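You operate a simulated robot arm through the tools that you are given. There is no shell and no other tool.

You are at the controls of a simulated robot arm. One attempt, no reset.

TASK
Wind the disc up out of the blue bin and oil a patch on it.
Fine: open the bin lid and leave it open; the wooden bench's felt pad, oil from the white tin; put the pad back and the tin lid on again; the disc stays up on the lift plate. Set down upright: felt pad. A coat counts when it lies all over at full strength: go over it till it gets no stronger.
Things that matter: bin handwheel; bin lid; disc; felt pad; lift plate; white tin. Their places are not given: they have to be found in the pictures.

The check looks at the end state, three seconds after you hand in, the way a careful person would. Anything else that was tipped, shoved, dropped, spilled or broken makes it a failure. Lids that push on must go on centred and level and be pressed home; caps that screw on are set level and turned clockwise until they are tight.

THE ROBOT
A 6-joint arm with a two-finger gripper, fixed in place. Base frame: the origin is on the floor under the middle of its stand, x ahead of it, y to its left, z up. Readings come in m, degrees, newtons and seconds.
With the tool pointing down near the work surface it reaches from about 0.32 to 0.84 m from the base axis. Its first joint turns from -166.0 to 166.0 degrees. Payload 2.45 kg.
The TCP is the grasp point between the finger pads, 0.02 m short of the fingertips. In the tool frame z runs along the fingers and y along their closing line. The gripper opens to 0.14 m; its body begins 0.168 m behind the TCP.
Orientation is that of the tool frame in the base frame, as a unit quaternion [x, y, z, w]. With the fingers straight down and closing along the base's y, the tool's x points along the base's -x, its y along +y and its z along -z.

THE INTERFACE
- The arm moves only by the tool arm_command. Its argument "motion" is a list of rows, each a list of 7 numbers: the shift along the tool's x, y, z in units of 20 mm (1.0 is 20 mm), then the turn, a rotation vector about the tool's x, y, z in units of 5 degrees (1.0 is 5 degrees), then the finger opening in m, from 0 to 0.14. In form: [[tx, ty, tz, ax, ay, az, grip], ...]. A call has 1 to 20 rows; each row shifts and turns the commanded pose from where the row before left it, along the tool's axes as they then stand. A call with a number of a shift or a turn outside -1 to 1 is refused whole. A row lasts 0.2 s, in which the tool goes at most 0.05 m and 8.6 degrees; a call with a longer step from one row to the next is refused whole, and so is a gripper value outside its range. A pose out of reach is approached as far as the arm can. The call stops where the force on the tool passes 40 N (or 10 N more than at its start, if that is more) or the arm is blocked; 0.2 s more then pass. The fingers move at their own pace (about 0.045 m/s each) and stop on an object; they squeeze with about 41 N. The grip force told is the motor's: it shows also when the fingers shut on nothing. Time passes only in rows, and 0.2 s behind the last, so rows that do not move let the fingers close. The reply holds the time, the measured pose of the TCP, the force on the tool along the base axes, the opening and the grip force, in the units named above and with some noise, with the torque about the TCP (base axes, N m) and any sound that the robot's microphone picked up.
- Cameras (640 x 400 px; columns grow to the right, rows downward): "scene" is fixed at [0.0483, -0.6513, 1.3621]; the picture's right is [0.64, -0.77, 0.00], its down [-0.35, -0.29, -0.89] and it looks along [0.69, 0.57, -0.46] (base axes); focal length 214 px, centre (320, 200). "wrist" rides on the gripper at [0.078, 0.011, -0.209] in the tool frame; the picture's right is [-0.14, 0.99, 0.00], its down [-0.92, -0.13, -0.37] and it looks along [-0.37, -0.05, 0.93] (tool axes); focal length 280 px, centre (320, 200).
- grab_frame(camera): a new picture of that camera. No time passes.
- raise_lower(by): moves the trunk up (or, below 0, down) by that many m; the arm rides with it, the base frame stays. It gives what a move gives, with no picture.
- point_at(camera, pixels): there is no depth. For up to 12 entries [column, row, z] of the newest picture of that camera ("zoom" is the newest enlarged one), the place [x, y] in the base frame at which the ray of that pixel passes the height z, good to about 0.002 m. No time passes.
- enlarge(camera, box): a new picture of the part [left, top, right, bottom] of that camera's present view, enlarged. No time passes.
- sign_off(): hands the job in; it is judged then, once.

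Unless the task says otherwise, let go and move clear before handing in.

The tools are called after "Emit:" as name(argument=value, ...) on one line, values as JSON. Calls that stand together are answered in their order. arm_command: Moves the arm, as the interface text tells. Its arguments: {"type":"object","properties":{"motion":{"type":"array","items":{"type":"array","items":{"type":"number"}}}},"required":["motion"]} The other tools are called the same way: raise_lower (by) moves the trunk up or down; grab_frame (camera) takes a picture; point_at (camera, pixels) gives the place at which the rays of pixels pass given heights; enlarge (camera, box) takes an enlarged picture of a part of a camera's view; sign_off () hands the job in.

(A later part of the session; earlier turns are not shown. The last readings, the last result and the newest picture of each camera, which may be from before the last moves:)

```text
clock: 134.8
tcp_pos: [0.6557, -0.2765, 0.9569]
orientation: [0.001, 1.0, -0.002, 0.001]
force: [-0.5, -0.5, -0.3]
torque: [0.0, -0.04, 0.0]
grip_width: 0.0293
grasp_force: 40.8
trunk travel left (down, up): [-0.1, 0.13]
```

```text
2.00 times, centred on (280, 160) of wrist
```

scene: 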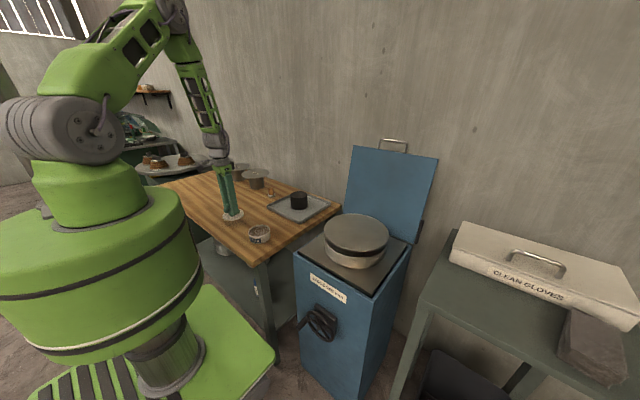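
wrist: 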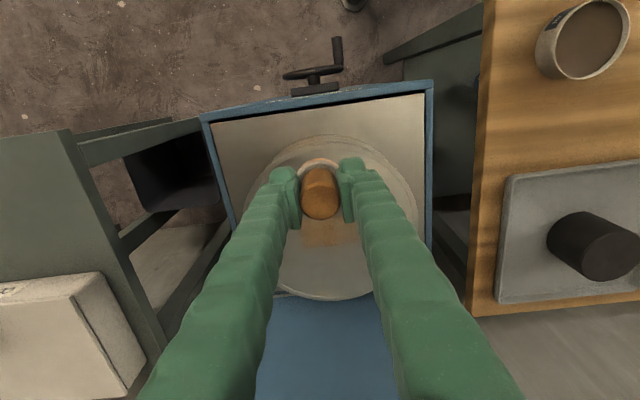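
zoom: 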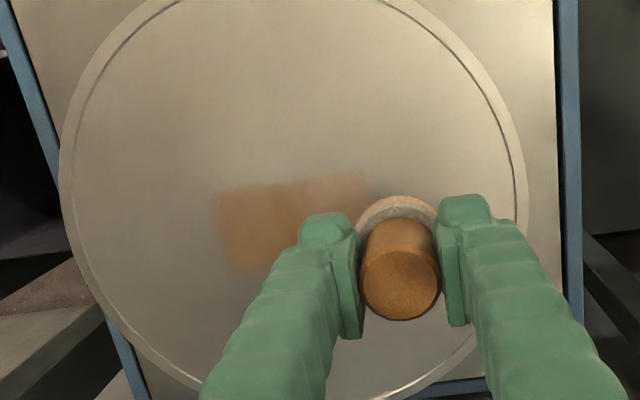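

The patch now shows as a clean rectangle. Getting its corners from the wrist zoom at the current disc height.

Emit:
point_at(camera="zoom", pixels=[[213, 195, 0.868], [237, 272, 0.868], [365, 173, 0.868], [290, 225, 0.868]])

Emit:
point_at(camera="scene", pixels=[[344.5, 229.5, 0.868], [349.9, 224.8, 0.868], [368.4, 232.5, 0.868], [362.0, 237.75, 0.868]])

```text
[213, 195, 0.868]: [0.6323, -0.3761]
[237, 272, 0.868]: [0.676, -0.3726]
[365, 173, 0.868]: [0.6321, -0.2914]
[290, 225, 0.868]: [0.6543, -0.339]
```

```text
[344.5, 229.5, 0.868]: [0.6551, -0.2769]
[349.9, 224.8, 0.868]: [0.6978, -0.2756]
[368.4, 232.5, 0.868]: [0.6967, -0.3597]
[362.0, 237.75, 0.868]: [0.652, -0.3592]
```

The two cameras disagree at z=0.868, so the true disc height must be higher. Querying other heights to solve for it.

Emit:
point_at(camera="zoom", pixels=[[213, 195, 0.88], [213, 195, 0.89], [365, 173, 0.88], [365, 173, 0.89], [237, 272, 0.88], [237, 272, 0.89], [62, 170, 0.88], [525, 180, 0.88]])

Emit:
point_at(camera="scene", pixels=[[344.5, 229.5, 0.88], [344.5, 229.5, 0.89], [349.9, 224.8, 0.88], [368.4, 232.5, 0.88], [362.0, 237.75, 0.88], [362.0, 237.75, 0.89]])

```text
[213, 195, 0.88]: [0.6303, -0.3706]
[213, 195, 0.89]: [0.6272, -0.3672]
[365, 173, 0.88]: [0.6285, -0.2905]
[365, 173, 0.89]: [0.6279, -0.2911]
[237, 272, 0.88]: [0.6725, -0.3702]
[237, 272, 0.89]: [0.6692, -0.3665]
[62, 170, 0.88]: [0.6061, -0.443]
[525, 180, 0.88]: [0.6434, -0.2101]
```

```text
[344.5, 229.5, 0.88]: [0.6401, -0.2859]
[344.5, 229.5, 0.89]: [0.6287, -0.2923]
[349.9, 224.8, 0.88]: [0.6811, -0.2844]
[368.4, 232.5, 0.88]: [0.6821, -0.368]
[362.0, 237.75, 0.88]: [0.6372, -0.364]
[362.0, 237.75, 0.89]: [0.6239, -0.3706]
```

Both cameras now agree: disc top z≈0.888, patch x 0.629–0.670, y −0.368…−0.291, centred on the disc; the pad's bottom is ≈39 mm below TCP. I'll rub with light contact (TCP z≈0.9268) in a raster.

Emit:
arm_command(motion=[[0.985, -0.575, 0, 0, 0, 0, 0.0], [0, 0, 0.75, 0, 0, 0, 0.0], [0, 0, 0.5, 0, 0, 0, 0.0], [0, 0, 0.2, 0, 0, 0, 0.0], [0, 0, 0.05, 0, 0, 0, 0.0], [0, -0.41, 0, 0, 0, 0, 0.0], [0, -0.41, 0, 0, 0, 0, 0.0], [0, -0.41, 0, 0, 0, 0, 0.0], [0, -0.41, 0, 0, 0, 0, 0.0], [0, -0.41, 0, 0, 0, 0, 0.0], [0, -0.41, 0, 0, 0, 0, 0.0], [0, -0.41, 0, 0, 0, 0, 0.0], [0, -0.41, 0, 0, 0, 0, 0.0], [0, -0.41, 0, 0, 0, 0, 0.0], [0, -0.41, 0, 0, 0, 0, 0.0]])

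Emit:
enlarge(camera="scene", box=[320, 200, 400, 260])

Emit:
enlarge(camera="wrist", box=[240, 90, 480, 260])

```text
clock: 137.9
tcp_pos: [0.6353, -0.3697, 0.9275]
orientation: [0.0, 1.0, -0.001, 0.002]
force: [-0.5, 0.5, -0.7]
torque: [0.0, -0.02, -0.04]
grip_width: 0.0292
grasp_force: 41.4
trunk travel left (down, up): [-0.1, 0.13]
```

```text
6.67 times, centred on (360, 230) of scene
```

zoom: 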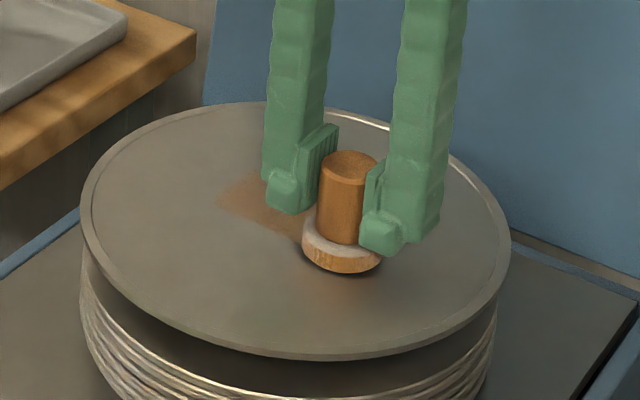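

```text
2.35 times, centred on (360, 175) of wrist
```

zoom: 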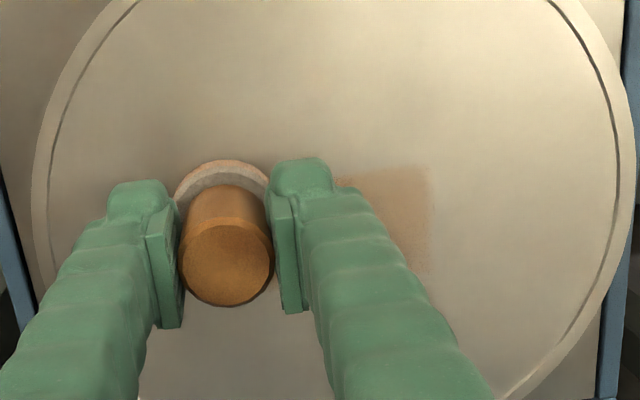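

Contact is marginal here; I'll lower about 1.5 mm more and go back along the middle line.

Emit:
arm_command(motion=[[0, 0, 0.08, 0, 0, 0, 0.0], [-0.35, 0, 0, 0, 0, 0, 0.0], [-0.35, 0, 0, 0, 0, 0, 0.0], [0, 0.41, 0, 0, 0, 0, 0.0], [0, 0.41, 0, 0, 0, 0, 0.0], [0, 0.41, 0, 0, 0, 0, 0.0], [0, 0.41, 0, 0, 0, 0, 0.0], [0, 0.41, 0, 0, 0, 0, 0.0], [0, 0.41, 0, 0, 0, 0, 0.0], [0, 0.41, 0, 0, 0, 0, 0.0], [0, 0.41, 0, 0, 0, 0, 0.0], [0, 0.41, 0, 0, 0, 0, 0.0], [0, 0.41, 0, 0, 0, 0, 0.0]])

Emit:
enlarge(camera="scene", box=[320, 200, 400, 260])

Emit:
enlarge(camera="wrist", box=[160, 90, 400, 260])

```text
clock: 140.8
tcp_pos: [0.6498, -0.2887, 0.9253]
orientation: [0.0, 1.0, -0.001, 0.001]
force: [-0.4, -0.1, -1.5]
torque: [0.0, 0.01, 0.01]
grip_width: 0.0294
grasp_force: 41.6
trunk travel left (down, up): [-0.1, 0.13]
```

```text
6.67 times, centred on (360, 230) of scene
```

zoom: 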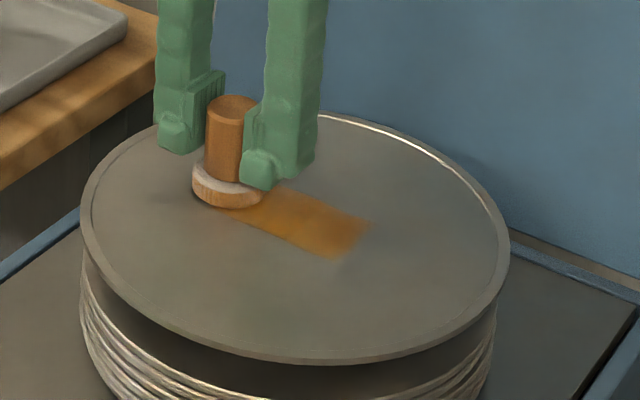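

```text
2.35 times, centred on (280, 175) of wrist
```

zoom: 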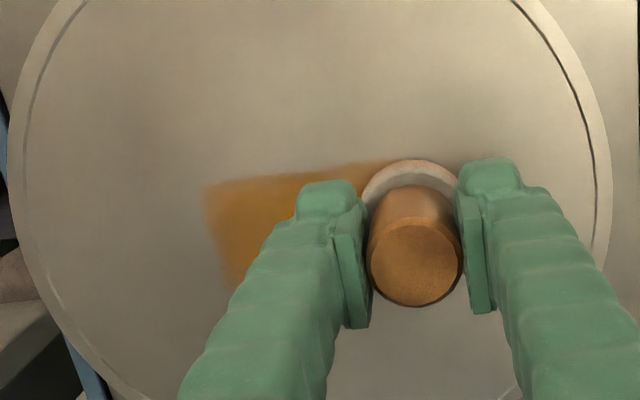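

The coat is now much stronger and saturated orange. Continuing with the third line and back across.

Emit:
arm_command(motion=[[-0.35, 0, 0.02, 0, 0, 0, 0.0], [-0.35, 0, 0, 0, 0, 0, 0.0], [0, -0.41, 0, 0, 0, 0, 0.0], [0, -0.41, 0, 0, 0, 0, 0.0], [0, -0.41, 0, 0, 0, 0, 0.0], [0, -0.41, 0, 0, 0, 0, 0.0], [0, -0.41, 0, 0, 0, 0, 0.0], [0, -0.41, 0, 0, 0, 0, 0.0], [0, -0.41, 0, 0, 0, 0, 0.0], [0, -0.41, 0, 0, 0, 0, 0.0], [0, -0.41, 0, 0, 0, 0, 0.0], [0, -0.41, 0, 0, 0, 0, 0.0], [0.35, 0, 0, 0, 0, 0, 0.0], [0.35, 0, 0, 0, 0, 0, 0.0], [0.35, 0, 0, 0, 0, 0, 0.0], [0.35, 0, 0, 0, 0, 0, 0.0]])

Emit:
enlarge(camera="scene", box=[320, 200, 400, 260])

Emit:
enlarge(camera="wrist", box=[240, 90, 480, 260])

```text
clock: 144.2
tcp_pos: [0.6357, -0.3703, 0.9257]
orientation: [0.0, 1.0, -0.002, 0.001]
force: [-0.3, -0.3, -0.2]
torque: [0.01, 0.01, -0.03]
grip_width: 0.0294
grasp_force: 41.1
trunk travel left (down, up): [-0.1, 0.13]
```

```text
6.67 times, centred on (360, 230) of scene
```

zoom: 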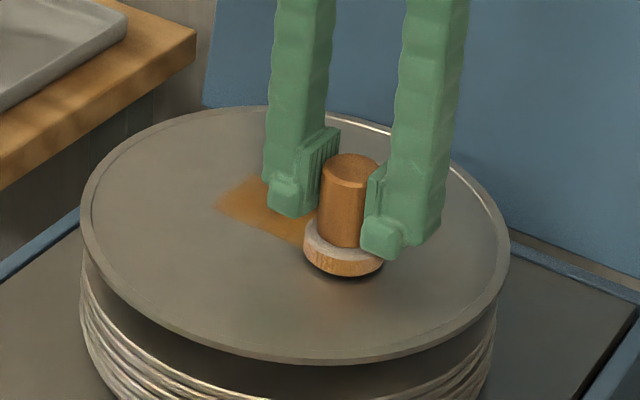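

```text
2.35 times, centred on (360, 175) of wrist
```

zoom: 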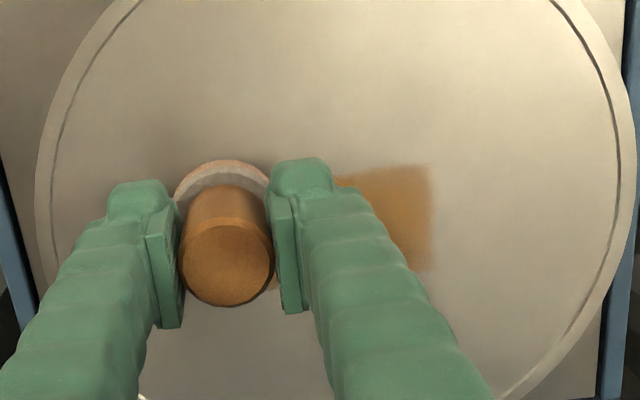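

Continuing: back along the low-x line, then over to the high-x side, with a trace more contact.

Emit:
arm_command(motion=[[0, 0.41, 0.03, 0, 0, 0, 0.0], [0, 0.41, 0, 0, 0, 0, 0.0], [0, 0.41, 0, 0, 0, 0, 0.0], [0, 0.41, 0, 0, 0, 0, 0.0], [0, 0.41, 0, 0, 0, 0, 0.0], [0, 0.41, 0, 0, 0, 0, 0.0], [0, 0.41, 0, 0, 0, 0, 0.0], [0, 0.41, 0, 0, 0, 0, 0.0], [0, 0.41, 0, 0, 0, 0, 0.0], [0, 0.41, 0, 0, 0, 0, 0.0], [-0.45, 0, 0, 0, 0, 0, 0.0], [-0.45, 0, 0, 0, 0, 0, 0.0], [-0.45, 0, 0, 0, 0, 0, 0.0]])

Emit:
arm_command(motion=[[0, -0.41, 0.02, 0, 0, 0, 0.0], [0, -0.41, 0, 0, 0, 0, 0.0], [0, -0.41, 0, 0, 0, 0, 0.0], [0, -0.41, 0, 0, 0, 0, 0.0], [0, -0.41, 0, 0, 0, 0, 0.0], [0, -0.41, 0, 0, 0, 0, 0.0], [0, -0.41, 0, 0, 0, 0, 0.0], [0, -0.41, 0, 0, 0, 0, 0.0], [0, -0.41, 0, 0, 0, 0, 0.0], [0, -0.41, 0, 0, 0, 0, 0.0], [0.35, 0, 0, 0, 0, 0, 0.0], [0.35, 0, 0, 0, 0, 0, 0.0], [0, 0.41, 0, 0, 0, 0, 0.0], [0, 0.41, 0, 0, 0, 0, 0.0], [0, 0.41, 0, 0, 0, 0, 0.0], [0, 0.41, 0, 0, 0, 0, 0.0], [0, 0.41, 0, 0, 0, 0, 0.0]])

Emit:
enlarge(camera="scene", box=[320, 200, 400, 260])

```text
clock: 146.9
tcp_pos: [0.6613, -0.2886, 0.925]
orientation: [0.0, 1.0, -0.001, 0.001]
force: [0.7, 0.0, -0.4]
torque: [-0.02, 0.0, 0.01]
grip_width: 0.0296
grasp_force: 41.0
trunk travel left (down, up): [-0.1, 0.13]
```

```text
clock: 150.6
tcp_pos: [0.6477, -0.3301, 0.9239]
orientation: [0.0, 1.0, -0.001, 0.002]
force: [0.1, -0.5, -0.3]
torque: [0.0, -0.04, 0.02]
grip_width: 0.0293
grasp_force: 41.3
trunk travel left (down, up): [-0.1, 0.13]
```

```text
6.67 times, centred on (360, 230) of scene
```

zoom: 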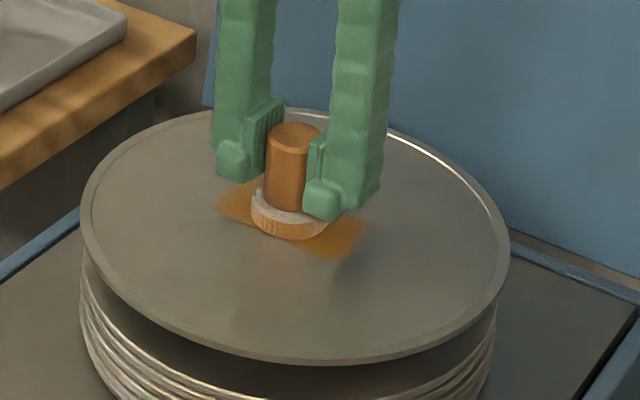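

I'll lift off and move aside to inspect the coat's uniformity.

Emit:
arm_command(motion=[[0, 0, -0.5, 0, 0, 0, 0.0], [0, 0, -1, 0, 0, 0, 0.0], [0, 0.5, -1, 0, 0, 0, 0.0], [0, 1, -1, 0, 0, 0, 0.0], [0, 1, 0, 0, 0, 0, 0.0], [0, 1, 0, 0, 0, 0, 0.0], [0, 1, 0, 0, 0, 0, 0.0], [0, 1, 0, 0, 0, 0, 0.0]])

Emit:
enlarge(camera="scene", box=[335, 220, 375, 245])

Emit:
grab_frame(camera="wrist")

```text
clock: 152.3
tcp_pos: [0.6495, -0.2205, 0.994]
orientation: [0.0, 1.0, -0.002, 0.001]
force: [-0.4, 0.5, -0.3]
torque: [0.0, 0.04, 0.0]
grip_width: 0.0293
grasp_force: 41.1
trunk travel left (down, up): [-0.1, 0.13]
```

```text
16.00 times, centred on (355, 232) of scene
```

zoom: 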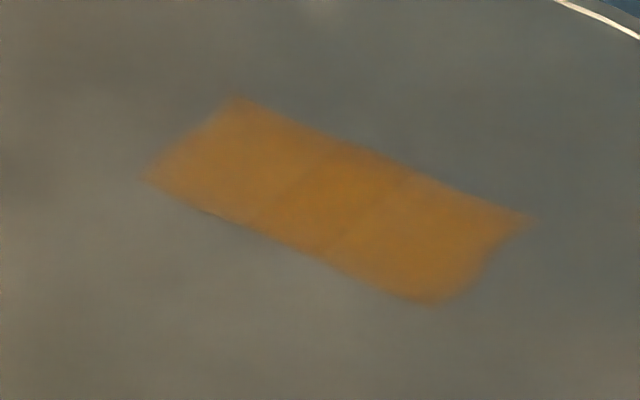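

```text
taken
```

wrist: 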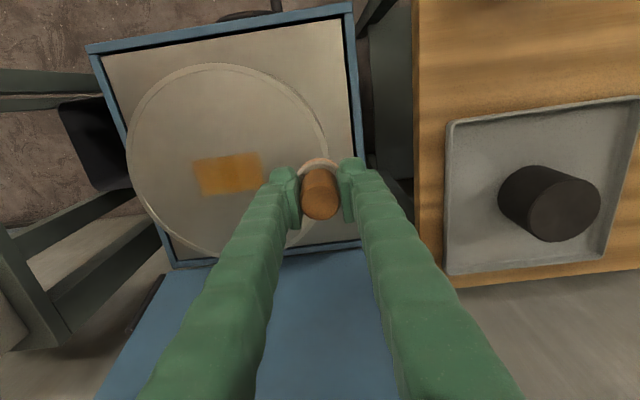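

The patch looks strong; I'll check its evenness in the wrist view.

Emit:
enlarge(camera="wrist", box=[180, 140, 276, 206])

Emit:
enlarge(camera="scene", box=[340, 222, 372, 242])

```text
6.06 times, centred on (228, 173) of wrist
```

zoom: 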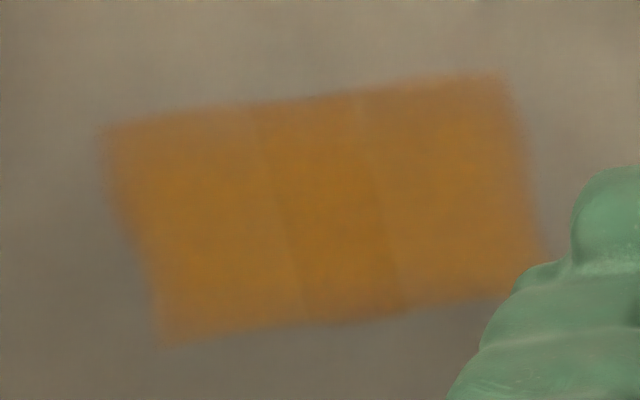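

```text
16.00 times, centred on (356, 232) of scene
```

zoom: 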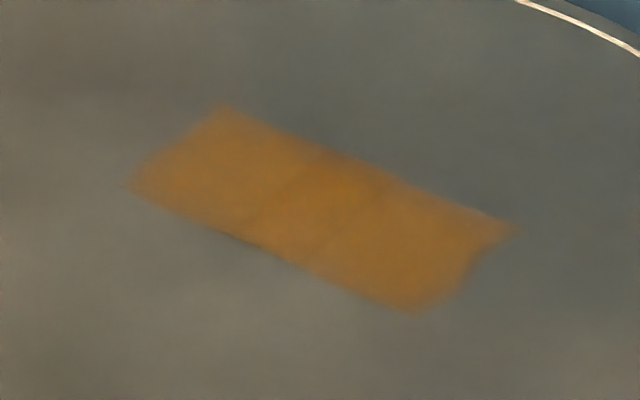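

The two outer thirds look slightly paler than the middle. I'll go over the outer thirds some more with small rubs.

Emit:
arm_command(motion=[[0, -1, 0.5, 0, 0, 0, 0.0], [0, -1, 1, 0, 0, 0, 0.0], [0, -1, 1, 0, 0, 0, 0.0], [0, -1, 0.7, 0, 0, 0, 0.0], [0, 0, 0.25, 0, 0, 0, 0.0], [0, 0, 0.09, 0, 0, 0, 0.0], [-0.4, 0, 0, 0, 0, 0, 0.0], [0, -0.3, 0, 0, 0, 0, 0.0], [0.4, 0, 0, 0, 0, 0, 0.0], [0.4, 0, 0, 0, 0, 0, 0.0], [0, 0.3, 0, 0, 0, 0, 0.0], [0, 0.3, 0, 0, 0, 0, 0.0], [-0.4, 0, 0, 0, 0, 0, 0.0], [-0.4, 0, 0, 0, 0, 0, 0.0], [0, -0.3, 0, 0, 0, 0, 0.0], [0, -0.3, 0, 0, 0, 0, 0.0], [0.4, 0, 0, 0, 0, 0, 0.0]])

Emit:
enlarge(camera="scene", box=[320, 200, 400, 260])

```text
clock: 155.9
tcp_pos: [0.6477, -0.306, 0.9245]
orientation: [0.0, 1.0, -0.002, 0.0]
force: [0.5, -0.2, -1.1]
torque: [-0.03, 0.03, 0.0]
grip_width: 0.0296
grasp_force: 40.8
trunk travel left (down, up): [-0.1, 0.13]
```

```text
6.67 times, centred on (360, 230) of scene
```

zoom: 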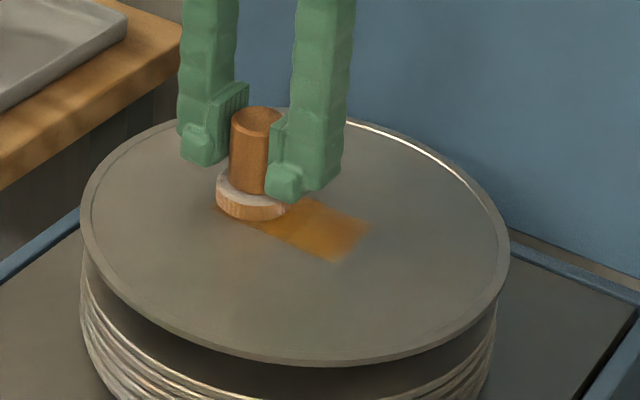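

Probably hovering just above; I'll lower ~1.2 mm and rub this end again.

Emit:
arm_command(motion=[[0, 0, 0.06, 0, 0, 0, 0.0], [-0.4, 0.2, 0, 0, 0, 0, 0.0], [0, -0.3, 0, 0, 0, 0, 0.0], [0.4, 0, 0, 0, 0, 0, 0.0], [0.4, 0, 0, 0, 0, 0, 0.0], [0, 0.3, 0, 0, 0, 0, 0.0], [0, 0.4, 0, 0, 0, 0, 0.0], [-0.4, 0, 0, 0, 0, 0, 0.0], [-0.4, 0, 0, 0, 0, 0, 0.0], [0, -0.3, 0, 0, 0, 0, 0.0], [0, -0.4, 0, 0, 0, 0, 0.0], [0.4, 0, 0, 0, 0, 0, 0.0]])

Emit:
enlarge(camera="wrist", box=[160, 90, 400, 260])

Emit:
enlarge(camera="scene", box=[320, 200, 400, 260])

```text
clock: 158.6
tcp_pos: [0.6483, -0.3067, 0.9236]
orientation: [0.0, 1.0, -0.001, 0.001]
force: [-0.3, -0.6, -0.8]
torque: [-0.01, -0.01, 0.0]
grip_width: 0.0293
grasp_force: 40.8
trunk travel left (down, up): [-0.1, 0.13]
```

```text
2.35 times, centred on (280, 175) of wrist
```

zoom: 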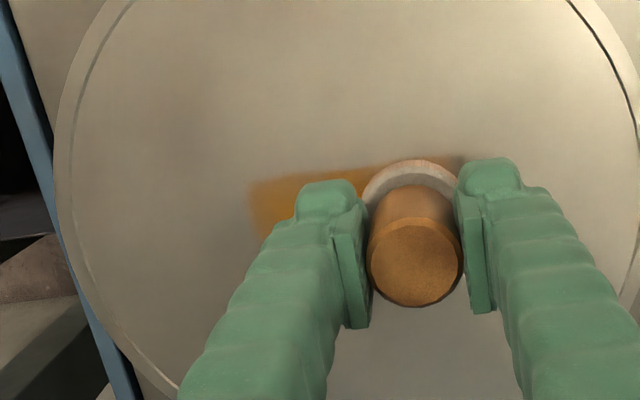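

```text
6.67 times, centred on (360, 230) of scene
```

zoom: 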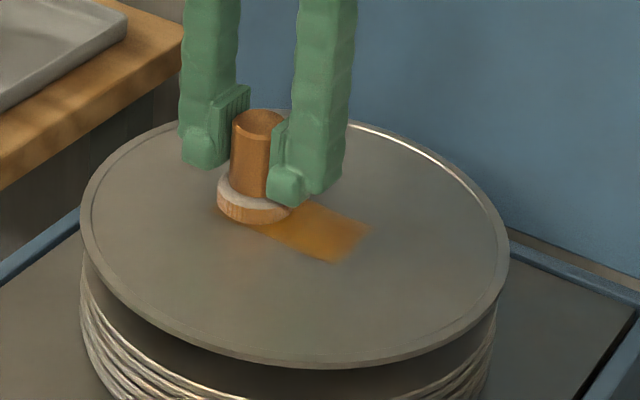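

Now another complete raster over the patch with slightly firmer contact, then I'll compare colours.

Emit:
arm_command(motion=[[0.62, 0.93, 0.04, 0, 0, 0, 0.0], [0, -0.41, 0, 0, 0, 0, 0.0], [0, -0.41, 0, 0, 0, 0, 0.0], [0, -0.41, 0, 0, 0, 0, 0.0], [0, -0.41, 0, 0, 0, 0, 0.0], [0, -0.41, 0, 0, 0, 0, 0.0], [0, -0.41, 0, 0, 0, 0, 0.0], [0, -0.41, 0, 0, 0, 0, 0.0], [0, -0.41, 0, 0, 0, 0, 0.0], [0, -0.41, 0, 0, 0, 0, 0.0], [0, -0.41, 0, 0, 0, 0, 0.0], [-0.45, 0, 0, 0, 0, 0, 0.0], [-0.45, 0, 0, 0, 0, 0, 0.0], [-0.45, 0, 0, 0, 0, 0, 0.0]])

Emit:
arm_command(motion=[[0, 0.41, 0.02, 0, 0, 0, 0.0], [0, 0.41, 0, 0, 0, 0, 0.0], [0, 0.41, 0, 0, 0, 0, 0.0], [0, 0.41, 0, 0, 0, 0, 0.0], [0, 0.41, 0, 0, 0, 0, 0.0], [0, 0.41, 0, 0, 0, 0, 0.0], [0, 0.41, 0, 0, 0, 0, 0.0], [0, 0.41, 0, 0, 0, 0, 0.0], [0, 0.41, 0, 0, 0, 0, 0.0], [0, 0.41, 0, 0, 0, 0, 0.0], [0.35, 0, 0, 0, 0, 0, 0.0], [0.35, 0, 0, 0, 0, 0, 0.0], [0, -0.41, 0, 0, 0, 0, 0.0], [0, -0.41, 0, 0, 0, 0, 0.0], [0, -0.41, 0, 0, 0, 0, 0.0], [0, -0.41, 0, 0, 0, 0, 0.0], [0, -0.41, 0, 0, 0, 0, 0.0], [0, -0.41, 0, 0, 0, 0, 0.0], [0, -0.41, 0, 0, 0, 0, 0.0], [0, -0.41, 0, 0, 0, 0, 0.0]])

Emit:
arm_command(motion=[[0, 0, -0.5, 0, 0, 0, 0.0], [0, 0, -1, 0, 0, 0, 0.0], [0, 1, -1, 0, 0, 0, 0.0], [0, 1, -1, 0, 0, 0, 0.0], [0, 1, 0, 0, 0, 0, 0.0], [0, 1, 0, 0, 0, 0, 0.0], [0, 1, 0, 0, 0, 0, 0.0], [0, 1, 0, 0, 0, 0, 0.0], [0, 0.5, 0, 0, 0, 0, 0.0]])

Emit:
enlarge(camera="scene", box=[340, 222, 372, 242])

Emit:
enlarge(camera="wrist", box=[180, 140, 276, 206])

```text
clock: 161.6
tcp_pos: [0.6621, -0.3707, 0.9219]
orientation: [0.0, 1.0, -0.002, 0.0]
force: [0.9, 0.4, -0.3]
torque: [0.03, 0.01, 0.0]
grip_width: 0.0292
grasp_force: 40.4
trunk travel left (down, up): [-0.1, 0.13]
```

```text
clock: 165.8
tcp_pos: [0.6476, -0.3544, 0.9215]
orientation: [0.0, 1.0, -0.001, 0.001]
force: [-0.3, -0.9, -0.6]
torque: [-0.02, -0.03, 0.01]
grip_width: 0.0294
grasp_force: 41.0
trunk travel left (down, up): [-0.1, 0.13]
```

```text
clock: 167.8
tcp_pos: [0.649, -0.2238, 0.9901]
orientation: [-0.001, 1.0, -0.002, 0.001]
force: [-0.2, -0.2, -0.4]
torque: [0.02, -0.04, -0.03]
grip_width: 0.0295
grasp_force: 41.5
trunk travel left (down, up): [-0.1, 0.13]
```

```text
16.00 times, centred on (356, 232) of scene
```

zoom: 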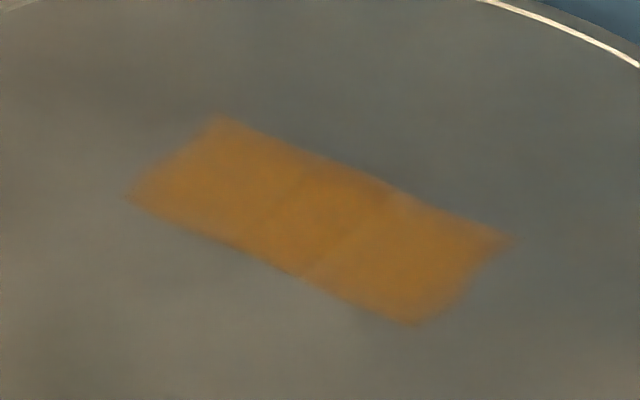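

```text
6.06 times, centred on (228, 173) of wrist
```

zoom: 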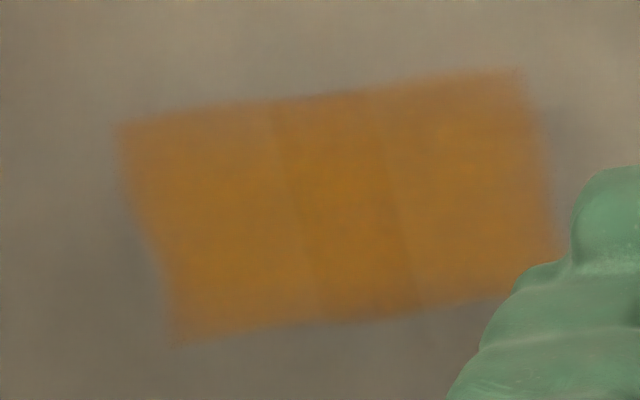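

The middle third is still a touch darker than the outer ones, so the pad may be running dry. I'll re-dip it in the tin.

Emit:
arm_command(motion=[[0, 0, -0.7, 0, 0, 0, 0.0], [0.737, 0.942, 0, 0, 0, 0, 0.0], [0.737, 0.942, 0, 0, 0, 0, 0.0], [0.737, 0.942, 0, 0, 0, 0, 0.0], [0.737, 0.942, 0, 0, 0, 0, 0.0], [0.737, 0.942, 0, 0, 0, 0, 0.0], [0.737, 0.942, 0, 0, 0, 0, 0.0], [0.737, 0.942, 0, 0, 0, 0, 0.0], [0.737, 0.942, 0, 0, 0, 0, 0.0], [0.737, 0.942, 0, 0, 0, 0, 0.0], [0.737, 0.942, 0, 0, 0, 0, 0.0], [0.737, 0.942, 0, 0, 0, 0, 0.0], [0.737, 0.942, 0, 0, 0, 0, 0.0], [0.737, 0.942, 0, 0, 0, 0, 0.0], [0, 0, 1, 0, 0, 0, 0.0], [0, 0, 1, 0, 0, 0, 0.0], [0, 0, 1, 0, 0, 0, 0.0]])

Emit:
enlarge(camera="scene", box=[230, 190, 290, 245])

Emit:
enlarge(camera="wrist", box=[250, 100, 394, 220])

```text
clock: 171.3
tcp_pos: [0.4578, 0.0189, 0.9443]
orientation: [0.0, 1.0, -0.003, 0.001]
force: [0.0, 0.5, -0.3]
torque: [-0.02, 0.01, 0.01]
grip_width: 0.0296
grasp_force: 41.3
trunk travel left (down, up): [-0.1, 0.13]
```

```text
7.27 times, centred on (260, 218) of scene
```

zoom: 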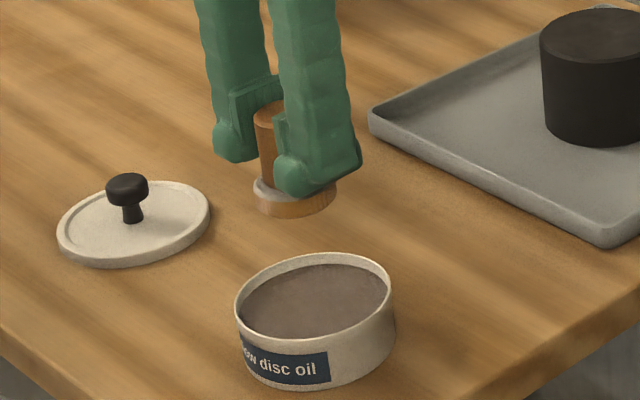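

```text
3.33 times, centred on (322, 160) of wrist
```

zoom: 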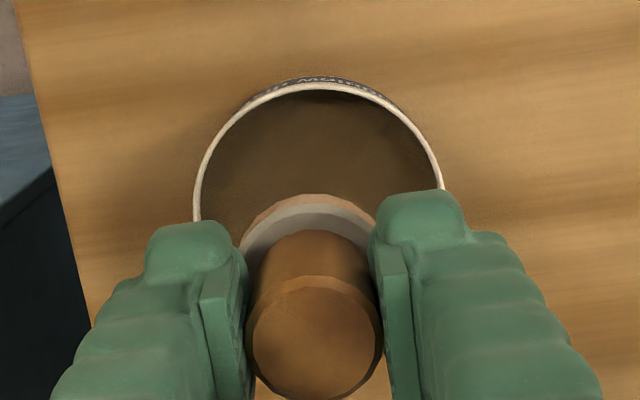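

Over the tin again; the felt has paled, so it does need oil. Descending to the oil surface gently.

Emit:
arm_command(motion=[[0, 0, 1, 0, 0, 0, 0.0], [0, 0, 1, 0, 0, 0, 0.0], [0, 0, 0.8, 0, 0, 0, 0.0], [0, 0, 0.5, 0, 0, 0, 0.0], [0, 0, 0.15, 0, 0, 0, 0.0], [0, 0, 0.08, 0, 0, 0, 0.0]])

```text
clock: 172.8
tcp_pos: [0.4585, 0.0189, 0.8719]
orientation: [0.0, 1.0, -0.002, 0.0]
force: [-0.4, 0.0, -1.0]
torque: [-0.03, 0.0, 0.01]
grip_width: 0.0295
grasp_force: 41.3
trunk travel left (down, up): [-0.1, 0.13]
```

Emit:
arm_command(motion=[[0, 0, 0.06, 0, 0, 0, 0.0], [0, 0, 0.05, 0, 0, 0, 0.0], [0, 0, 0, 0, 0, 0, 0.0]])

Emit:
enlarge(camera="scene", box=[240, 215, 280, 245])

```text
clock: 173.6
tcp_pos: [0.4584, 0.0192, 0.8712]
orientation: [0.0, 1.0, -0.002, 0.0]
force: [-2.0, -1.1, 11.4]
torque: [0.03, 0.11, -0.01]
grip_width: 0.0294
grasp_force: 40.5
trunk travel left (down, up): [-0.1, 0.13]
```

```text
13.33 times, centred on (260, 230) of scene
```

zoom: 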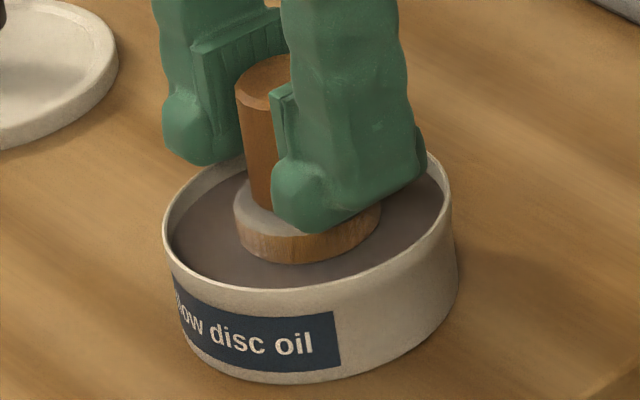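

Contact at 11 N, felt dark amber again. Lifting and going back to the disc.

Emit:
arm_command(motion=[[0, 0, -0.2, 0, 0, 0, 0.0], [0, 0, -0.6, 0, 0, 0, 0.0], [0, 0, -1, 0, 0, 0, 0.0], [0, 0, -1, 0, 0, 0, 0.0], [0, 0, -1, 0, 0, 0, 0.0], [0, 0, -1, 0, 0, 0, 0.0], [0, 0, -1, 0, 0, 0, 0.0], [-0.737, -0.942, -0.05, 0, 0, 0, 0.0], [-0.737, -0.942, -0.05, 0, 0, 0, 0.0], [-0.737, -0.942, -0.05, 0, 0, 0, 0.0], [-0.737, -0.942, -0.05, 0, 0, 0, 0.0], [-0.737, -0.942, -0.05, 0, 0, 0, 0.0], [-0.737, -0.942, -0.05, 0, 0, 0, 0.0], [-0.737, -0.942, -0.05, 0, 0, 0, 0.0], [-0.737, -0.942, -0.05, 0, 0, 0, 0.0], [-0.737, -0.942, -0.05, 0, 0, 0, 0.0], [-0.737, -0.942, -0.05, 0, 0, 0, 0.0], [-0.737, -0.942, -0.05, 0, 0, 0, 0.0], [-0.737, -0.942, -0.05, 0, 0, 0, 0.0], [-0.737, -0.942, -0.05, 0, 0, 0, 0.0]])

Emit:
grab_frame(camera="wrist")

Emit:
enlarge(camera="scene", box=[310, 190, 410, 265])

```text
clock: 177.8
tcp_pos: [0.6492, -0.2239, 1.0022]
orientation: [0.0, 1.0, -0.001, 0.001]
force: [-0.3, -0.5, -1.2]
torque: [0.01, 0.02, -0.01]
grip_width: 0.0294
grasp_force: 41.2
trunk travel left (down, up): [-0.1, 0.13]
```

```text
taken
```

wrist: 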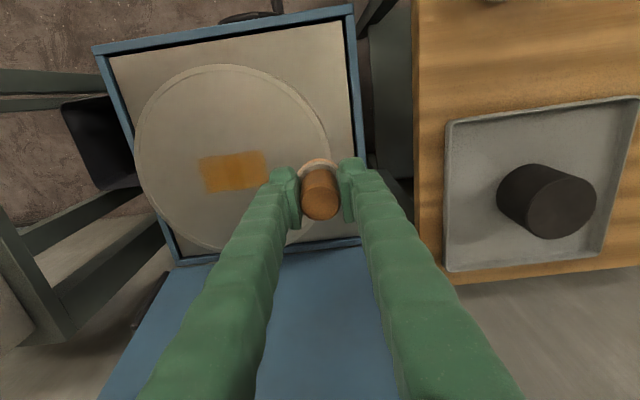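

```text
5.33 times, centred on (360, 228) of scene
```

zoom: 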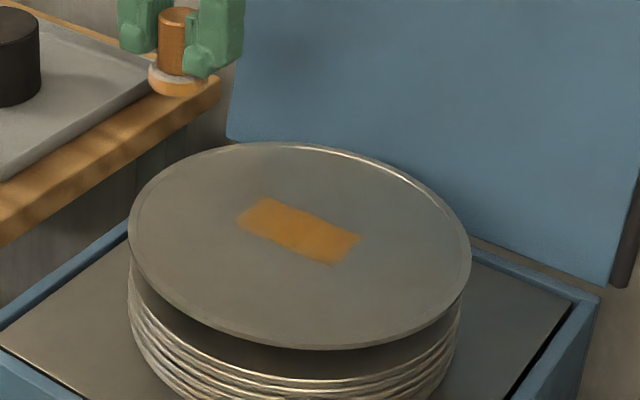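

Pad re-loaded. I'll go back down on the +y third and rub it with gentle contact.

Emit:
arm_command(motion=[[0, -0.95, 0.5, 0, 0, 0, 0.0], [0, -0.95, 1, 0, 0, 0, 0.0], [0, -0.95, 1, 0, 0, 0, 0.0], [0, -0.95, 0.9, 0, 0, 0, 0.0], [0, 0, 0.45, 0, 0, 0, 0.0], [0, 0, 0.2, 0, 0, 0, 0.0], [0, 0, 0.06, 0, 0, 0, 0.0]])

Emit:
enlarge(camera="scene", box=[320, 205, 400, 265])

```text
clock: 179.3
tcp_pos: [0.6476, -0.3001, 0.9183]
orientation: [0.001, 1.0, -0.003, 0.001]
force: [-0.7, -0.1, 0.9]
torque: [-0.01, 0.0, 0.01]
grip_width: 0.0293
grasp_force: 41.2
trunk travel left (down, up): [-0.1, 0.13]
```

```text
6.67 times, centred on (360, 235) of scene
```

zoom: 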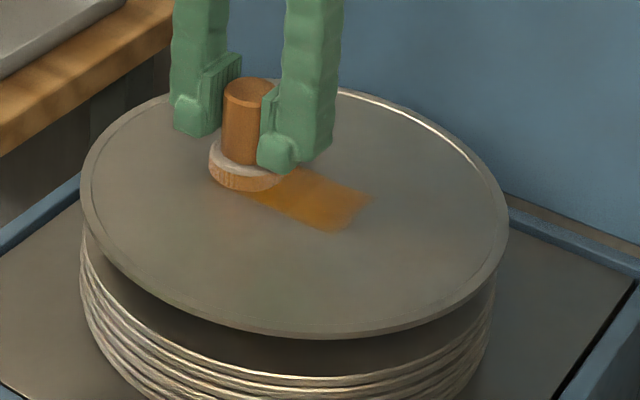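

Light contact (~1–2 N). Rubbing the +y third, then sweeping along to the other end.

Emit:
arm_command(motion=[[0.35, 0.3, 0, 0, 0, 0, 0.0], [0.3, 0.3, 0, 0, 0, 0, 0.0], [-0.45, 0, 0, 0, 0, 0, 0.0], [-0.45, 0, 0, 0, 0, 0, 0.0], [-0.45, 0, 0, 0, 0, 0, 0.0], [0, -0.4, 0, 0, 0, 0, 0.0], [0.45, 0, 0, 0, 0, 0, 0.0], [0.45, 0, 0, 0, 0, 0, 0.0], [0.45, 0, 0, 0, 0, 0, 0.0], [0, -0.4, 0, 0, 0, 0, 0.0], [-0.45, 0, 0, 0, 0, 0, 0.0], [-0.45, 0, 0, 0, 0, 0, 0.0], [-0.45, 0, 0, 0, 0, 0, 0.0], [0, -0.4, 0, 0, 0, 0, 0.0], [0.45, 0, 0, 0, 0, 0, 0.0], [0.45, 0, 0, 0, 0, 0, 0.0], [0.45, 0, 0, 0, 0, 0, 0.0], [0, -0.4, 0, 0, 0, 0, 0.0], [0, -0.4, 0, 0, 0, 0, 0.0]])

Emit:
arm_command(motion=[[0, -0.4, 0.02, 0, 0, 0, 0.0], [-0.45, 0, 0, 0, 0, 0, 0.0], [-0.45, 0, 0, 0, 0, 0, 0.0], [-0.45, 0, 0, 0, 0, 0, 0.0], [0, -0.4, 0, 0, 0, 0, 0.0], [0.45, 0, 0, 0, 0, 0, 0.0], [0.45, 0, 0, 0, 0, 0, 0.0], [0.45, 0, 0, 0, 0, 0, 0.0], [0, -0.4, 0, 0, 0, 0, 0.0], [-0.45, 0, 0, 0, 0, 0, 0.0], [-0.45, 0, 0, 0, 0, 0, 0.0], [-0.45, 0, 0, 0, 0, 0, 0.0], [0, -0.4, 0, 0, 0, 0, 0.0], [0.45, 0, 0, 0, 0, 0, 0.0], [0.45, 0, 0, 0, 0, 0, 0.0], [0.45, 0, 0, 0, 0, 0, 0.0]])

Emit:
enlarge(camera="scene", box=[320, 205, 400, 265])

Emit:
enlarge(camera="wrist", box=[240, 90, 480, 260])

```text
clock: 183.3
tcp_pos: [0.6361, -0.3276, 0.9192]
orientation: [0.001, 1.0, -0.001, 0.001]
force: [-0.5, 0.6, -1.6]
torque: [0.0, -0.03, -0.02]
grip_width: 0.0295
grasp_force: 41.1
trunk travel left (down, up): [-0.1, 0.13]
```

```text
clock: 186.8
tcp_pos: [0.6365, -0.3609, 0.918]
orientation: [0.0, 1.0, -0.002, 0.001]
force: [-0.4, -0.2, -0.7]
torque: [0.0, -0.01, 0.0]
grip_width: 0.0292
grasp_force: 41.1
trunk travel left (down, up): [-0.1, 0.13]
```

```text
6.67 times, centred on (360, 235) of scene
```

zoom: 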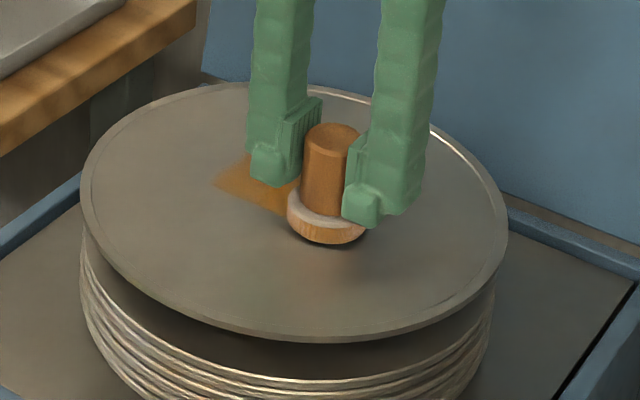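

```text
2.35 times, centred on (360, 175) of wrist
```

zoom: 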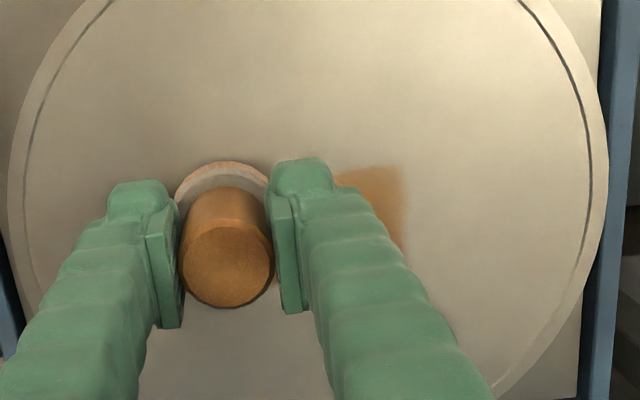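

Lowering a hair and giving the −y third a few more strokes, then one full return pass, then inspect.

Emit:
arm_command(motion=[[0, 0, 0.06, 0, 0, 0, 0.0], [-0.45, 0, 0, 0, 0, 0, 0.0], [-0.45, 0, 0, 0, 0, 0, 0.0], [-0.45, 0, 0, 0, 0, 0, 0.0], [0, -0.35, 0, 0, 0, 0, 0.0], [0.45, 0, 0, 0, 0, 0, 0.0], [0.45, 0, 0, 0, 0, 0, 0.0], [0.45, 0, 0, 0, 0, 0, 0.0], [0, 0.4, 0, 0, 0, 0, 0.0], [0, 0.4, 0, 0, 0, 0, 0.0], [-0.35, 0, 0, 0, 0, 0, 0.0], [-0.35, 0, 0, 0, 0, 0, 0.0], [0, 0.41, 0, 0, 0, 0, 0.0], [0, 0.41, 0, 0, 0, 0, 0.0], [0, 0.41, 0, 0, 0, 0, 0.0], [0, 0.41, 0, 0, 0, 0, 0.0], [0, 0.41, 0, 0, 0, 0, 0.0], [0, 0.41, 0, 0, 0, 0, 0.0], [0, 0.41, 0, 0, 0, 0, 0.0]])

Emit:
arm_command(motion=[[0, 0, -0.5, 0, 0, 0, 0.0], [0, 0, -1, 0, 0, 0, 0.0], [0, 1, -1, 0, 0, 0, 0.0], [0, 1, -1, 0, 0, 0, 0.0], [0, 1, 0, 0, 0, 0, 0.0], [0, 0.5, 0, 0, 0, 0, 0.0]])

Emit:
enlarge(camera="scene", box=[340, 222, 372, 242])

Emit:
grab_frame(camera="wrist")

```text
clock: 190.8
tcp_pos: [0.6504, -0.2923, 0.9167]
orientation: [0.0, 1.0, -0.002, 0.001]
force: [0.7, -1.2, -0.9]
torque: [-0.01, 0.01, -0.01]
grip_width: 0.0292
grasp_force: 41.6
trunk travel left (down, up): [-0.1, 0.13]
```

```text
clock: 192.2
tcp_pos: [0.6514, -0.2229, 0.9865]
orientation: [0.0, 1.0, -0.003, 0.001]
force: [0.3, 0.6, 0.9]
torque: [-0.03, 0.02, -0.02]
grip_width: 0.0295
grasp_force: 40.7
trunk travel left (down, up): [-0.1, 0.13]
```

```text
16.00 times, centred on (356, 232) of scene
```

zoom: 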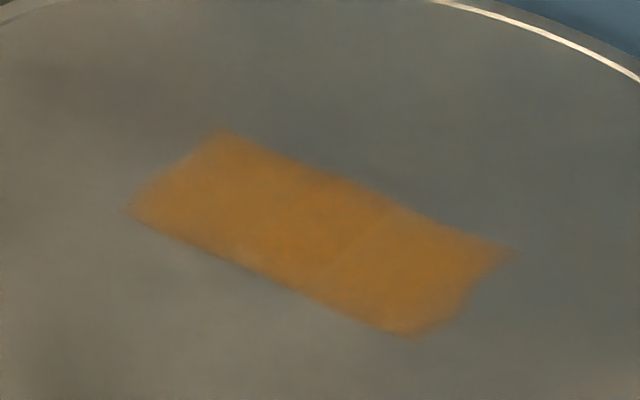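

```text
taken
```

wrist: 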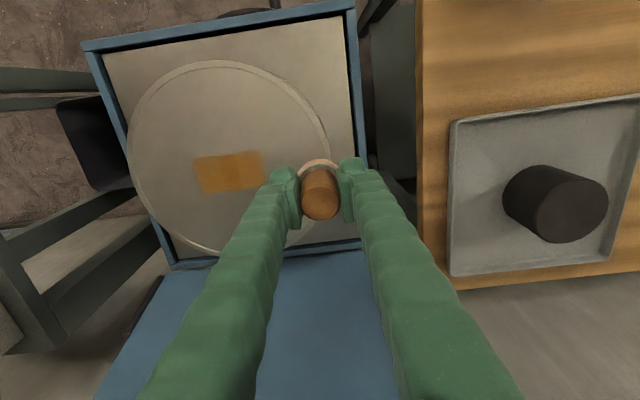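

Emit:
enlarge(camera="wrist", box=[180, 140, 276, 206])

Emit:
enlarge(camera="scene", box=[280, 200, 440, 310])

```text
6.06 times, centred on (228, 173) of wrist
```

zoom: 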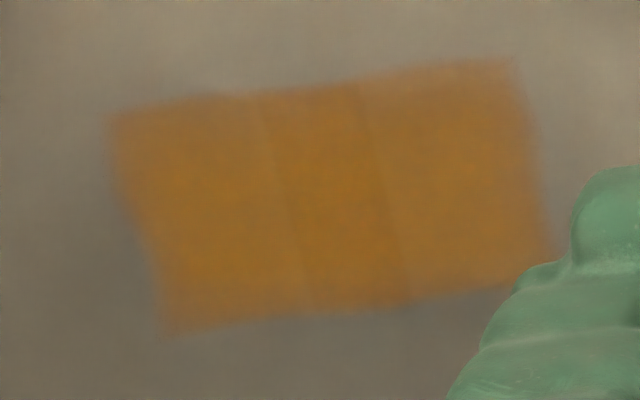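

```text
3.64 times, centred on (360, 255) of scene
```

zoom: 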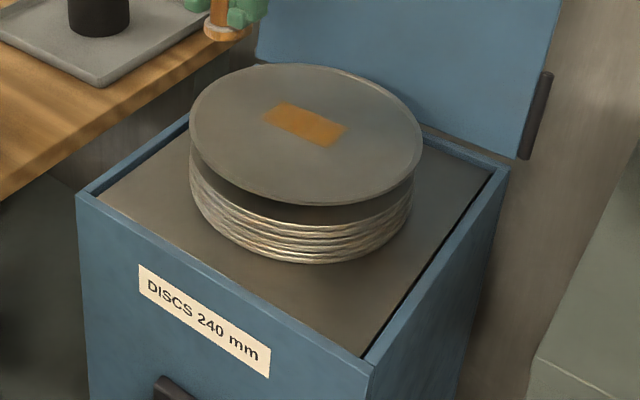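

The coat hardly changes any more, but the outer thirds look slightly lighter than the middle. One more firm round on both outer thirds to be sure they are saturated.

Emit:
arm_command(motion=[[0, -0.95, 0.5, 0, 0, 0, 0.0], [0, -0.95, 1, 0, 0, 0, 0.0], [0, -0.95, 1, 0, 0, 0, 0.0], [0, -0.9, 0.6, 0, 0, 0, 0.0], [0.3, 0, 0.3, 0, 0, 0, 0.0], [0.3, 0, 0.12, 0, 0, 0, 0.0], [-0.4, 0, 0, 0, 0, 0, 0.0], [-0.4, 0, 0, 0, 0, 0, 0.0], [-0.4, 0, 0, 0, 0, 0, 0.0], [0, 0.35, 0, 0, 0, 0, 0.0], [0.4, 0, 0, 0, 0, 0, 0.0], [0.4, 0, 0, 0, 0, 0, 0.0], [0.4, 0, 0, 0, 0, 0, 0.0], [0, -0.35, 0, 0, 0, 0, 0.0], [0, -0.35, 0, 0, 0, 0, 0.0], [-0.4, 0, 0, 0, 0, 0, 0.0], [-0.4, 0, 0, 0, 0, 0, 0.0], [-0.4, 0, 0, 0, 0, 0, 0.0]])

Emit:
enlarge(camera="scene", box=[320, 205, 400, 265])

```text
clock: 195.9
tcp_pos: [0.6619, -0.3063, 0.9164]
orientation: [0.0, 1.0, -0.002, 0.001]
force: [0.8, 1.1, -0.8]
torque: [0.0, -0.01, -0.03]
grip_width: 0.0293
grasp_force: 40.4
trunk travel left (down, up): [-0.1, 0.13]
```

```text
6.67 times, centred on (360, 235) of scene
```

zoom: 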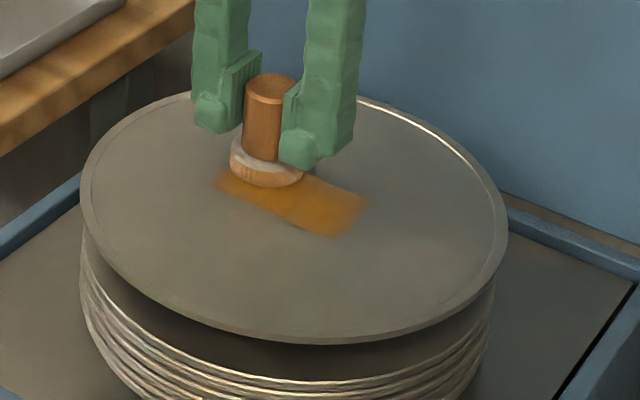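

Emit:
arm_command(motion=[[0, 0.3, 0.08, 0, 0, 0, 0.0], [0, 0, 0.04, 0, 0, 0, 0.0]])

Emit:
arm_command(motion=[[0.4, 0, 0.02, 0, 0, 0, 0.0], [0.4, 0, 0, 0, 0, 0, 0.0], [0.4, 0, 0, 0, 0, 0, 0.0], [0, 0.35, 0, 0, 0, 0, 0.0], [-0.4, 0, 0, 0, 0, 0, 0.0], [-0.4, 0, 0, 0, 0, 0, 0.0], [-0.4, 0, 0, 0, 0, 0, 0.0], [0, 0.35, 0, 0, 0, 0, 0.0], [0.4, 0, 0, 0, 0, 0, 0.0], [0.4, 0, 0, 0, 0, 0, 0.0], [0.4, 0, 0, 0, 0, 0, 0.0], [0, -0.35, 0, 0, 0, 0, 0.0], [-0.4, 0, 0, 0, 0, 0, 0.0], [-0.4, 0, 0, 0, 0, 0, 0.0], [-0.4, 0, 0, 0, 0, 0, 0.0]])

```text
clock: 196.6
tcp_pos: [0.6609, -0.2994, 0.9134]
orientation: [-0.001, 1.0, -0.002, 0.001]
force: [1.0, -0.9, 1.8]
torque: [0.07, -0.01, -0.04]
grip_width: 0.0294
grasp_force: 40.9
trunk travel left (down, up): [-0.1, 0.13]
```

```text
clock: 199.8
tcp_pos: [0.6631, -0.2917, 0.9129]
orientation: [0.0, 1.0, -0.002, 0.001]
force: [0.3, -0.6, -1.6]
torque: [-0.02, -0.04, 0.02]
grip_width: 0.0296
grasp_force: 41.2
trunk travel left (down, up): [-0.1, 0.13]
```

Contact was confirmed (≈2–3 N net) at this end. Now the same for the −y third, then lift and inspect.

Emit:
arm_command(motion=[[0.35, -0.4, 0, 0, 0, 0, 0.0], [0.35, -0.4, 0, 0, 0, 0, 0.0], [0, -0.41, 0, 0, 0, 0, 0.0], [0, -0.41, 0, 0, 0, 0, 0.0], [0, -0.41, 0.04, 0, 0, 0, 0.0], [0, -0.41, 0, 0, 0, 0, 0.0], [0, -0.41, 0, 0, 0, 0, 0.0], [0, -0.41, 0.02, 0, 0, 0, 0.0], [0.4, 0, 0, 0, 0, 0, 0.0], [0.3, 0, 0, 0, 0, 0, 0.0], [0, -0.35, 0, 0, 0, 0, 0.0], [-0.4, 0, 0, 0, 0, 0, 0.0], [-0.4, 0, 0, 0, 0, 0, 0.0], [-0.4, 0, 0, 0, 0, 0, 0.0], [0, -0.35, 0, 0, 0, 0, 0.0], [0.4, 0, 0, 0, 0, 0, 0.0], [0.4, 0, 0, 0, 0, 0, 0.0], [0.4, 0, 0, 0, 0, 0, 0.0]])

Emit:
arm_command(motion=[[0, 0.35, 0.02, 0, 0, 0, 0.0], [-0.4, 0, 0, 0, 0, 0, 0.0], [-0.4, 0, 0, 0, 0, 0, 0.0], [-0.4, 0, 0, 0, 0, 0, 0.0], [0, 0.35, 0, 0, 0, 0, 0.0], [0.4, 0, 0, 0, 0, 0, 0.0], [0.4, 0, 0, 0, 0, 0, 0.0], [0.4, 0, 0, 0, 0, 0, 0.0], [0, 0, -0.5, 0, 0, 0, 0.0], [0, 0, -1, 0, 0, 0, 0.0], [0, 1, -1, 0, 0, 0, 0.0], [0, 1, -1, 0, 0, 0, 0.0], [-0.6, 1, 0, 0, 0, 0, 0.0], [0, 1, 0, 0, 0, 0, 0.0], [0, 1, 0, 0, 0, 0, 0.0], [0, 1, 0, 0, 0, 0, 0.0]])

Emit:
enlarge(camera="scene", box=[340, 222, 372, 242])

Emit:
enlarge(camera="wrist", box=[180, 140, 276, 206])

```text
clock: 203.6
tcp_pos: [0.6332, -0.3717, 0.9148]
orientation: [0.0, 1.0, -0.001, 0.0]
force: [-0.4, 0.4, 0.0]
torque: [-0.01, 0.02, -0.02]
grip_width: 0.0289
grasp_force: 41.1
trunk travel left (down, up): [-0.1, 0.13]
```

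```text
clock: 206.9
tcp_pos: [0.647, -0.2382, 0.9827]
orientation: [0.0, 1.0, -0.002, 0.0]
force: [0.2, 0.8, 0.2]
torque: [-0.05, 0.05, -0.02]
grip_width: 0.0294
grasp_force: 41.4
trunk travel left (down, up): [-0.1, 0.13]
```

```text
16.00 times, centred on (356, 232) of scene
```

zoom: 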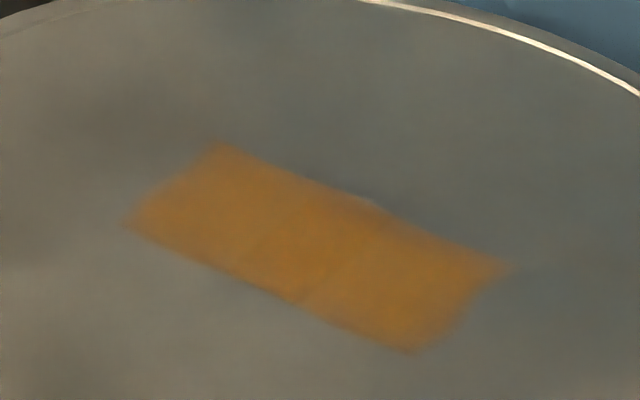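

```text
6.06 times, centred on (228, 173) of wrist
```

zoom: 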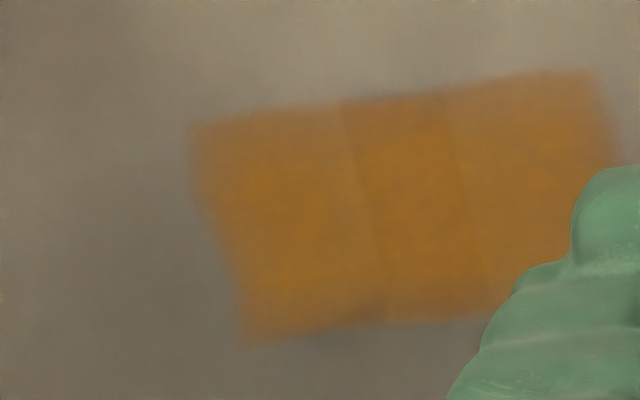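

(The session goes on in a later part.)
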